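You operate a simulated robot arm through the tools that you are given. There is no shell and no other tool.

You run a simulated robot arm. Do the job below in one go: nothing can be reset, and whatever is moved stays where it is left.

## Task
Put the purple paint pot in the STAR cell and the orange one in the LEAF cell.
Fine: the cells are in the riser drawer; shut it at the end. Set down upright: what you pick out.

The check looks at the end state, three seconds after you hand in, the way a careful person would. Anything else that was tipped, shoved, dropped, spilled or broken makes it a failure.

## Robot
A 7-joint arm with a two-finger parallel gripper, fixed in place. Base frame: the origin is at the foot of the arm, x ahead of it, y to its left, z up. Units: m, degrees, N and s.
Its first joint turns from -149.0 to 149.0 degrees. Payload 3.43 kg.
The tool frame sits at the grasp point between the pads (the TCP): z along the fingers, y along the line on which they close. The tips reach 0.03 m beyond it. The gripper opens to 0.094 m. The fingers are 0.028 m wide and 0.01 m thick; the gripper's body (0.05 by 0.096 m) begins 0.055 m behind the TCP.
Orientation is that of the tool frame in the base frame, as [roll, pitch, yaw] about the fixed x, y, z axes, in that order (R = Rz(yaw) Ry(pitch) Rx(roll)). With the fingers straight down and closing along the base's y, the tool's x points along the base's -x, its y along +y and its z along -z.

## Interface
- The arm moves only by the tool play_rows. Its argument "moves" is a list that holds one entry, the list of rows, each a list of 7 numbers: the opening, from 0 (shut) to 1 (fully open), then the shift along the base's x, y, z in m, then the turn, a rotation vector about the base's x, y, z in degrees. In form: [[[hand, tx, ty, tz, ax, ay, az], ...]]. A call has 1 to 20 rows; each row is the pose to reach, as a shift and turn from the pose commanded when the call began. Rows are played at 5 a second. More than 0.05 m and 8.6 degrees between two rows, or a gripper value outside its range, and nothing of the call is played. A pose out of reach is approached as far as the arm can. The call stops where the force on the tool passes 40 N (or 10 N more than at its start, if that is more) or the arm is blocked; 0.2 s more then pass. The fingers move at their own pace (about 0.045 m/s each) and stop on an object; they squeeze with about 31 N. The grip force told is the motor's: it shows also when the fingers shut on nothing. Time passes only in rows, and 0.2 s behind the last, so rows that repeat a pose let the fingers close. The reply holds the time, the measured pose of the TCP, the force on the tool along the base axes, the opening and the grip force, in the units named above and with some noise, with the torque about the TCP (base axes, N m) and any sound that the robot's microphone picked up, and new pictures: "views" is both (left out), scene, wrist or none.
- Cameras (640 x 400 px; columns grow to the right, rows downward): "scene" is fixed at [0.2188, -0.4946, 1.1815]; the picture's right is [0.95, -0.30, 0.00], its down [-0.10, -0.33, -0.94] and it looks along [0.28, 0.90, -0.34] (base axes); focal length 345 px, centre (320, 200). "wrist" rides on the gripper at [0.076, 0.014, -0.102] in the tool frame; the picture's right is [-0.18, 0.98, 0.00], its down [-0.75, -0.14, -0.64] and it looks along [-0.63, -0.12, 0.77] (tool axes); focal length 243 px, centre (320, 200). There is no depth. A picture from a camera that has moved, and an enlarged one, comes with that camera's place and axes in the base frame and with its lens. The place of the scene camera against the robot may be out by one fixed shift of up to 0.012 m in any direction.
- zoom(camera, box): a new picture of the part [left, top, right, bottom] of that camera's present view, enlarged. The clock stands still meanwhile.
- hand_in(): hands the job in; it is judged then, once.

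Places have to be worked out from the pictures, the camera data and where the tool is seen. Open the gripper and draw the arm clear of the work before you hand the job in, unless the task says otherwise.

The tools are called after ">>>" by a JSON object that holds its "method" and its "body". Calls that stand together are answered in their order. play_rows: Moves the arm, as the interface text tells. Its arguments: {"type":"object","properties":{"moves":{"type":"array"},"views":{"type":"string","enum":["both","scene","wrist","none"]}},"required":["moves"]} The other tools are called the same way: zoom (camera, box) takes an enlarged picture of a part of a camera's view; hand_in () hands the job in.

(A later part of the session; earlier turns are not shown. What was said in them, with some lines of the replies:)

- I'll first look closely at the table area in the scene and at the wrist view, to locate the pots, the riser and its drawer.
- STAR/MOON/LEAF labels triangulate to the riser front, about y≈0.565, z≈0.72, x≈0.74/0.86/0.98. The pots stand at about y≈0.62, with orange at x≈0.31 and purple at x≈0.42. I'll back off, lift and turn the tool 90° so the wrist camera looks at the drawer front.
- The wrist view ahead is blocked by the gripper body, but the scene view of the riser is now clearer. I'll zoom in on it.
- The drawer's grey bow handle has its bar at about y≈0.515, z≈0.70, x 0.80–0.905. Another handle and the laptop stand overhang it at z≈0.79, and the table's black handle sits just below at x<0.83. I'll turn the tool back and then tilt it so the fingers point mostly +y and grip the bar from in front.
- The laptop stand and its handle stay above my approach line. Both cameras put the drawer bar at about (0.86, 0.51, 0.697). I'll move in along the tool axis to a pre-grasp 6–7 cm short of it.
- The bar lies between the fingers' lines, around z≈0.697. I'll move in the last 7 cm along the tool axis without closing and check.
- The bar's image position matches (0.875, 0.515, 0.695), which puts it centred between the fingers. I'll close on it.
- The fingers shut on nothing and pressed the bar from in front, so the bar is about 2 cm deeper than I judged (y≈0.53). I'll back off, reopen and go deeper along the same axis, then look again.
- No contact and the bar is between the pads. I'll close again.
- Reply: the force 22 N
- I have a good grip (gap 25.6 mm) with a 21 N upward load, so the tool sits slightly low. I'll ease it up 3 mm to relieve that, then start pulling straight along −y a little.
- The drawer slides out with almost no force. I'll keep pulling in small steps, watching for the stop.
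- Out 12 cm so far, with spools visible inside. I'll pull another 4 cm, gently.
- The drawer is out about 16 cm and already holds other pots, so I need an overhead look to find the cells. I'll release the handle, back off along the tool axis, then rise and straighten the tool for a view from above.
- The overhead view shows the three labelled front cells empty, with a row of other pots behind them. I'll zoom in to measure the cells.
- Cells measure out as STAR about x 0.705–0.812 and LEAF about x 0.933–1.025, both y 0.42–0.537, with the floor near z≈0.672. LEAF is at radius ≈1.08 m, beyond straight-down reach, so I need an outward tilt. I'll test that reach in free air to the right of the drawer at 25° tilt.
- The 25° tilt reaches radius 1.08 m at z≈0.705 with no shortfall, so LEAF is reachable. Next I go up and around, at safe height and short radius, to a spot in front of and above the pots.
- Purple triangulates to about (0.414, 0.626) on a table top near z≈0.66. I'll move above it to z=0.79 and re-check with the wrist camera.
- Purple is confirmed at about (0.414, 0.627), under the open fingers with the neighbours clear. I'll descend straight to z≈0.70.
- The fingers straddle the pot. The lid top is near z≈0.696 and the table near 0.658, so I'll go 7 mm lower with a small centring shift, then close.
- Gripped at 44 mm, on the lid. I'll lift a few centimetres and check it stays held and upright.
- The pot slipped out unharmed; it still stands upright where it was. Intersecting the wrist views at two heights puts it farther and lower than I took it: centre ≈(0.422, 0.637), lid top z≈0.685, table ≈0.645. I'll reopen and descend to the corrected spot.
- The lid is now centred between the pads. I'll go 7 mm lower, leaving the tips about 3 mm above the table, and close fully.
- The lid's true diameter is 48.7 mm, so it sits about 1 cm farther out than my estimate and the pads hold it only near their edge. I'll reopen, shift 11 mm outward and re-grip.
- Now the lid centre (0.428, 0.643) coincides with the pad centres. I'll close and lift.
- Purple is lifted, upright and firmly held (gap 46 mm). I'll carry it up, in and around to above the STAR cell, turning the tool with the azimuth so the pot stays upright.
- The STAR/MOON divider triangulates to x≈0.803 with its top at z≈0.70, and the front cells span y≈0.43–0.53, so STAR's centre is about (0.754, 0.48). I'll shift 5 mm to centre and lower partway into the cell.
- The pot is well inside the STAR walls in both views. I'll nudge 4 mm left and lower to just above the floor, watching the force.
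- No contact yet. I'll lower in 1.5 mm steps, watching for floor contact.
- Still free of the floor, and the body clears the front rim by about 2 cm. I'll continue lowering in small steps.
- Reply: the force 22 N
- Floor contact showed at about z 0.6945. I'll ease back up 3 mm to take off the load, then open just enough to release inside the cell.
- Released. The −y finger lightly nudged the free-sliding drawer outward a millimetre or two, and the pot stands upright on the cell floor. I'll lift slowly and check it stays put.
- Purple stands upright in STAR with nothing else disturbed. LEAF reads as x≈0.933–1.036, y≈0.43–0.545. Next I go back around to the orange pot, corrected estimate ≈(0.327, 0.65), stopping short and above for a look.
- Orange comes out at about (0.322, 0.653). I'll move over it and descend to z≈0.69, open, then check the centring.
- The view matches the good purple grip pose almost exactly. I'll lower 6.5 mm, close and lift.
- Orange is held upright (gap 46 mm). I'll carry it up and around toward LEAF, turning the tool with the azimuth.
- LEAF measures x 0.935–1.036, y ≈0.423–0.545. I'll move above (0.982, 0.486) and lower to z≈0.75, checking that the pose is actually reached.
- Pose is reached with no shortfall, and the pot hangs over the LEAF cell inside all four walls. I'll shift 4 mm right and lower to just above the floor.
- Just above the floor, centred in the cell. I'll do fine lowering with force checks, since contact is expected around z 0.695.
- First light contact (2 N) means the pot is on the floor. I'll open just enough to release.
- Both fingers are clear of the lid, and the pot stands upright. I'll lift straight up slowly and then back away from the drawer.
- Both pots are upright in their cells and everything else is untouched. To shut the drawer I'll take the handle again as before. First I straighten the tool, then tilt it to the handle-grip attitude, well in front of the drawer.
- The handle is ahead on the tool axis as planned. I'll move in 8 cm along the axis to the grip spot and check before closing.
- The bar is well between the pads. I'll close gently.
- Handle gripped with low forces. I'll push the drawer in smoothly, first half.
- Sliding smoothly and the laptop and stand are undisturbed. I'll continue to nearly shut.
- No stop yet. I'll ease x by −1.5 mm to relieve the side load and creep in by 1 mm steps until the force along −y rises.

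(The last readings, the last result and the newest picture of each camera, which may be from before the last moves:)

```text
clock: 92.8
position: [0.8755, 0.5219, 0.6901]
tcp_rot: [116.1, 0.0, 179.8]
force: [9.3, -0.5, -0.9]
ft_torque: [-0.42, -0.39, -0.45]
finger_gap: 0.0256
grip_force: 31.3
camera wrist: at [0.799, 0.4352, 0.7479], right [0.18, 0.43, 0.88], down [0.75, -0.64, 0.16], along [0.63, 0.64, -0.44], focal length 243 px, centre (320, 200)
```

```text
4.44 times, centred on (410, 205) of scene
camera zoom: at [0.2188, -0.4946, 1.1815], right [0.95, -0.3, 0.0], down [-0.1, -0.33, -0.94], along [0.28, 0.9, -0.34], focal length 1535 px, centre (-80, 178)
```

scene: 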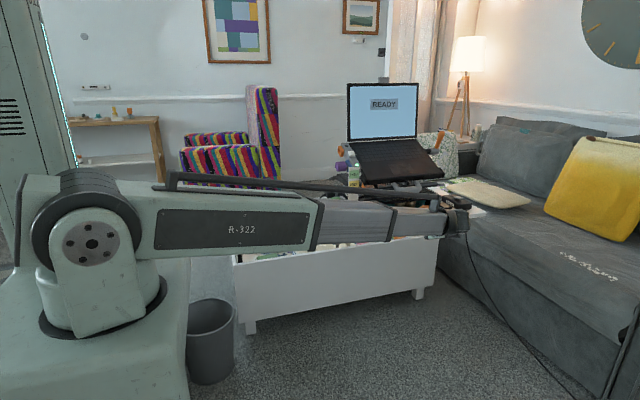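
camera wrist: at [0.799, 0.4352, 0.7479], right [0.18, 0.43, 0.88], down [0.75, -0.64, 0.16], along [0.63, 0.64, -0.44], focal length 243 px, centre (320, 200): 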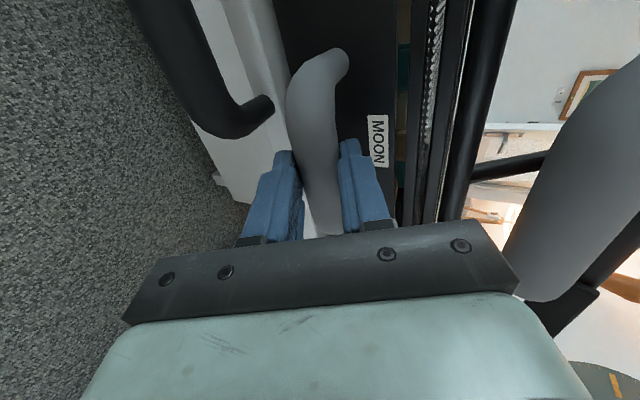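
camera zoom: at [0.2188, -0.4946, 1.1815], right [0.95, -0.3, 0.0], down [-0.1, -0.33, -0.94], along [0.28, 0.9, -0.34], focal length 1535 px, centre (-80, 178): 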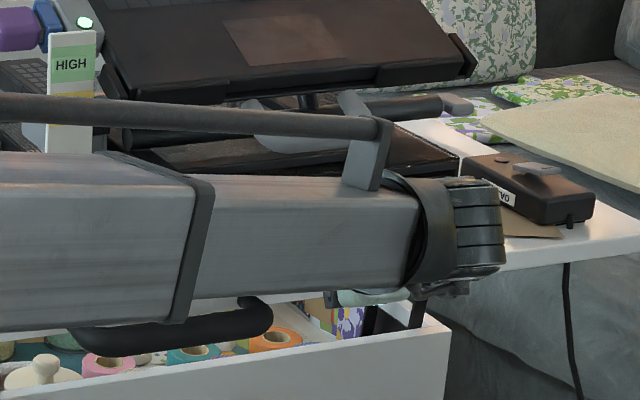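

The side load flipped sign, so I'll set x midway and continue in 1 mm steps to the stop.

>>> {"method": "play_rows", "body": {"moves": [[[0, 0.0008, 0.001, 0, 0, 0, 0], [0, 0.0008, 0.002, 0, 0, 0, 0], [0, 0.0008, 0.003, 0, 0, 0, 0], [0, 0.0008, 0.003, 0, 0, 0, 0]]], "views": "none"}}

>>> {"method": "play_rows", "body": {"moves": [[[0, 0, 0.001, 0, 0, 0, 0], [0, 0, 0.002, 0, 0, 0, 0], [0, 0, 0.003, 0, 0, 0, 0], [0, 0, 0.003, 0, 0, 0, 0]]], "views": "wrist"}}

```text
clock: 93.8
position: [0.8748, 0.524, 0.6905]
tcp_rot: [116.1, 0.1, -179.9]
force: [9.0, -10.7, 0.2]
ft_torque: [-0.38, -0.21, -0.25]
finger_gap: 0.0256
grip_force: 31.1
```

```text
clock: 94.8
position: [0.8747, 0.5269, 0.6911]
tcp_rot: [116.2, 0.1, -179.9]
force: [3.3, -31.6, 0.5]
ft_torque: [-0.61, 0.0, -0.31]
finger_gap: 0.0257
grip_force: 31.0
camera wrist: at [0.7983, 0.4397, 0.7481], right [0.18, 0.43, 0.88], down [0.75, -0.64, 0.16], along [0.63, 0.64, -0.44], focal length 243 px, centre (320, 200)
```

wrist: 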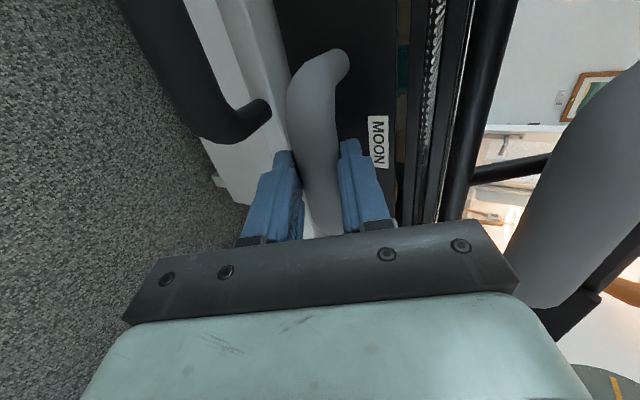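

The stop is felt (force rising to about 31 N), so the drawer is home. I'll ease back to unload, then open and retreat along the tool axis.

>>> {"method": "play_rows", "body": {"moves": [[[0, 0, -0.0015, 0, 0, 0, 0], [0, 0, -0.003, 0, 0, 0, 0], [0, 0, -0.003, 0, 0, 0, 0]]], "views": "none"}}

>>> {"method": "play_rows", "body": {"moves": [[[0.15, 0, 0, 0, 0, 0, 0], [0.3, 0, 0, 0, 0, 0, 0], [0.42, 0, 0, 0, 0, 0, 0], [0.45, 0, 0, 0, 0, 0, 0], [0.45, 0, 0, 0, 0, 0, 0]]], "views": "wrist"}}

```text
clock: 95.6
position: [0.8737, 0.5261, 0.6905]
tcp_rot: [116.0, -0.1, -179.9]
force: [2.2, -1.4, -0.6]
ft_torque: [-0.48, -0.29, -0.32]
finger_gap: 0.0257
grip_force: 31.3
```

```text
clock: 96.8
position: [0.8744, 0.524, 0.6915]
tcp_rot: [115.9, 0.0, 179.9]
force: [0.7, 0.0, -0.7]
ft_torque: [0.0, -0.01, -0.01]
finger_gap: 0.0425
grip_force: 0.1
camera wrist: at [0.7984, 0.4377, 0.7488], right [0.18, 0.43, 0.88], down [0.75, -0.64, 0.15], along [0.63, 0.64, -0.44], focal length 243 px, centre (320, 200)
```

wrist: 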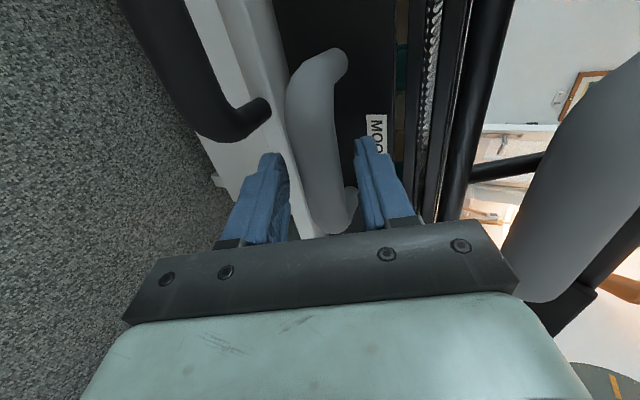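

The fingers are free of the handle. I'll retreat along the tool axis, then rise and straighten the tool for a final view.

>>> {"method": "play_rows", "body": {"moves": [[[0.45, 0, -0.02, 0.0098, 0, 0, 0], [0.45, 0, -0.045, 0.022, 0, 0, 0], [0.45, 0, -0.08, 0.039, 0, 0, 0], [0.45, 0, -0.12, 0.05, 0, 0, 0], [0.45, 0, -0.16, 0.06, 0, 0, 0], [0.45, 0, -0.2, 0.07, 0, 0, 0], [0.45, 0, -0.24, 0.09, 0, 0, 0], [0.45, 0, -0.27, 0.12, 0, 0, 0]]], "views": "none"}}

>>> {"method": "play_rows", "body": {"moves": [[[0.5, -0.01, -0.005, 0.025, -8, 0, 0], [0.6, -0.02, -0.01, 0.05, -16, 0, 0], [0.7, -0.03, -0.01, 0.075, -24, 0, 0], [0.8, -0.04, -0.01, 0.1, -32, 0, 0], [0.9, -0.05, -0.01, 0.125, -40, 0, 0], [1, -0.06, -0.01, 0.15, -48, 0, 0], [1, -0.07, -0.01, 0.17, -56, 0, 0], [1, -0.09, -0.01, 0.19, -64, 0, 0], [1, -0.11, -0.01, 0.2, -64, 0, 0], [1, -0.11, -0.01, 0.2, -64, 0, 0]]], "views": "both"}}

>>> {"method": "zoom", "body": {"camera": "scene", "box": [330, 130, 490, 250]}}

>>> {"method": "zoom", "body": {"camera": "scene", "box": [350, 190, 450, 250]}}

>>> {"method": "zoom", "body": {"camera": "wrist", "box": [380, 0, 620, 220]}}

```text
clock: 98.6
position: [0.8747, 0.255, 0.8128]
tcp_rot: [116.1, 0.0, -179.9]
force: [0.1, -0.3, -0.8]
ft_torque: [0.01, 0.0, 0.01]
finger_gap: 0.0423
grip_force: 0.0
```

```text
clock: 100.8
position: [0.7646, 0.2439, 1.0134]
tcp_rot: [-179.9, 0.0, 179.9]
force: [0.2, 0.6, 0.1]
ft_torque: [0.01, 0.01, -0.01]
finger_gap: 0.094
grip_force: 0.1
camera wrist: at [0.6886, 0.2577, 1.1146], right [0.18, 0.98, 0.0], down [0.75, -0.14, 0.64], along [0.63, -0.12, -0.77], focal length 243 px, centre (320, 200)
```

scene: 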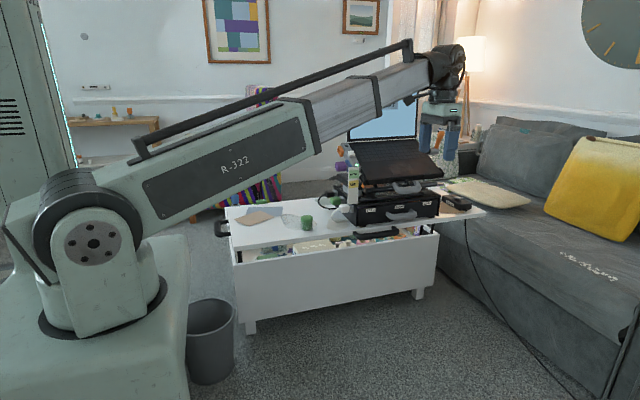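
wrist: 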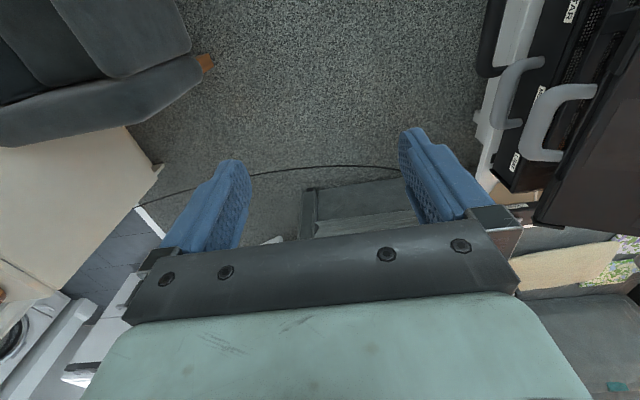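

```text
3.33 times, centred on (410, 190) of scene
camera zoom: at [0.2188, -0.4946, 1.1815], right [0.95, -0.3, 0.0], down [-0.1, -0.33, -0.94], along [0.28, 0.9, -0.34], focal length 1151 px, centre (20, 233)
```

zoom: 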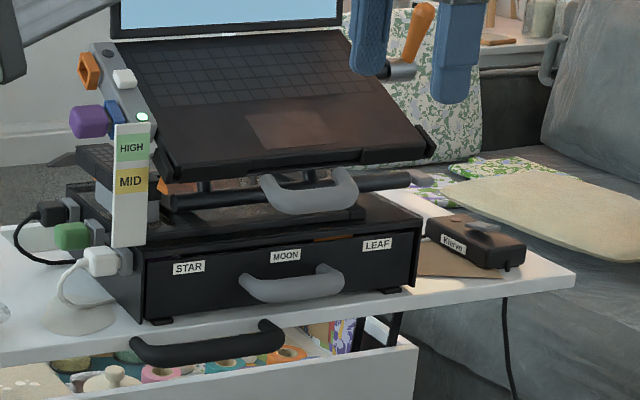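

```text
6.40 times, centred on (400, 220) of scene
camera zoom: at [0.2188, -0.4946, 1.1815], right [0.95, -0.3, 0.0], down [-0.1, -0.33, -0.94], along [0.28, 0.9, -0.34], focal length 2210 px, centre (-192, 72)
```

zoom: 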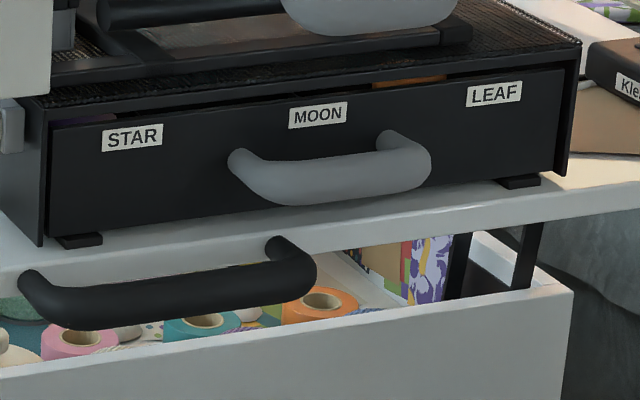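

```text
1.82 times, centred on (500, 110) of wrist
camera zoom: at [0.6886, 0.2577, 1.1146], right [0.18, 0.98, 0.0], down [0.75, -0.14, 0.64], along [0.63, -0.12, -0.77], focal length 441 px, centre (-7, 364)
```

zoom: 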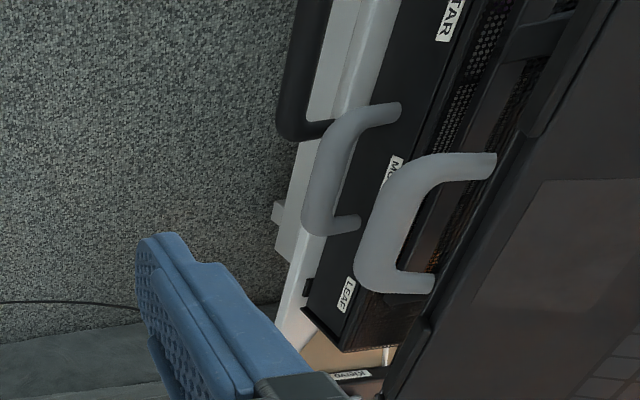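

The drawer is flush as at the start, the riser feet have not moved, and the purple and orange lids show through the gap behind STAR and LEAF. I'll take one last check of the table before handing in.

>>> {"method": "zoom", "body": {"camera": "scene", "box": [220, 185, 340, 260]}}

>>> {"method": "zoom", "body": {"camera": "scene", "box": [355, 190, 435, 230]}}

```text
5.33 times, centred on (280, 222) of scene
camera zoom: at [0.2188, -0.4946, 1.1815], right [0.95, -0.3, 0.0], down [-0.1, -0.33, -0.94], along [0.28, 0.9, -0.34], focal length 1842 px, centre (533, 80)
```

zoom: 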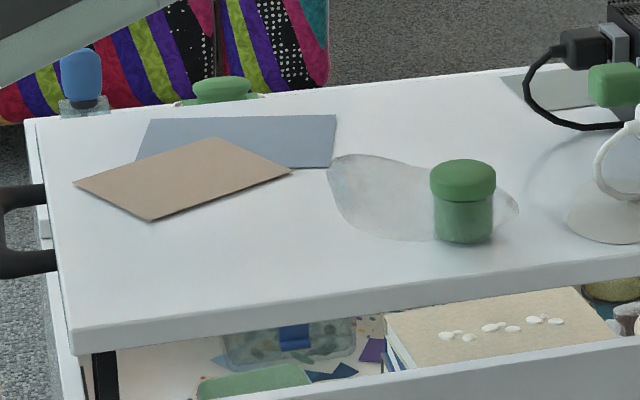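

```text
8.00 times, centred on (395, 210) of scene
camera zoom: at [0.2188, -0.4946, 1.1815], right [0.95, -0.3, 0.0], down [-0.1, -0.33, -0.94], along [0.28, 0.9, -0.34], focal length 2762 px, centre (-280, 120)
```

zoom: 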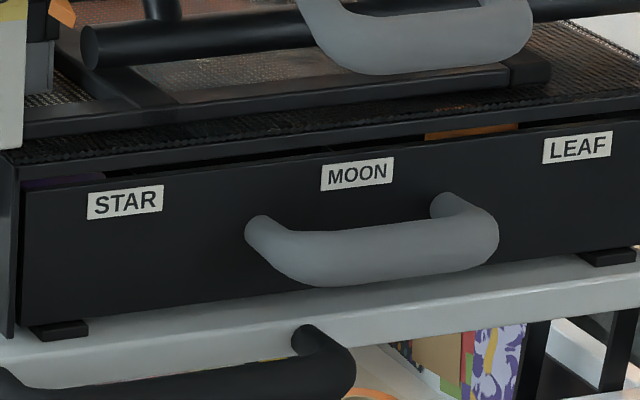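

Everything is in place: both pots are in their cells, the drawer is shut, the green pot and everything else are untouched, and the arm is open and clear. Handing in.

>>> {"method": "hand_in", "body": {}}

```text
The job is handed in.
```

The purple pot is in the STAR cell and the orange pot is in the LEAF cell, both set down upright, and the riser drawer is shut. I've handed the job in.

- **Pots:** I saw both standing upright in their cells before I closed the drawer. With it shut, only their lids show through the gap above the front, where they should be.
- **First grip:** My first grip on the purple pot slipped. It stayed standing on the table, and I picked it up cleanly after correcting its position.
- **Drawer:** I pushed it in until it met its stop, at about 31 N. The riser's feet look to be where they were at the start.
- **Everything else:** The green pot, the laptop and its stand look undisturbed. So did the other pots in the drawer when I last saw them, before closing it. The arm is clear with the gripper open.
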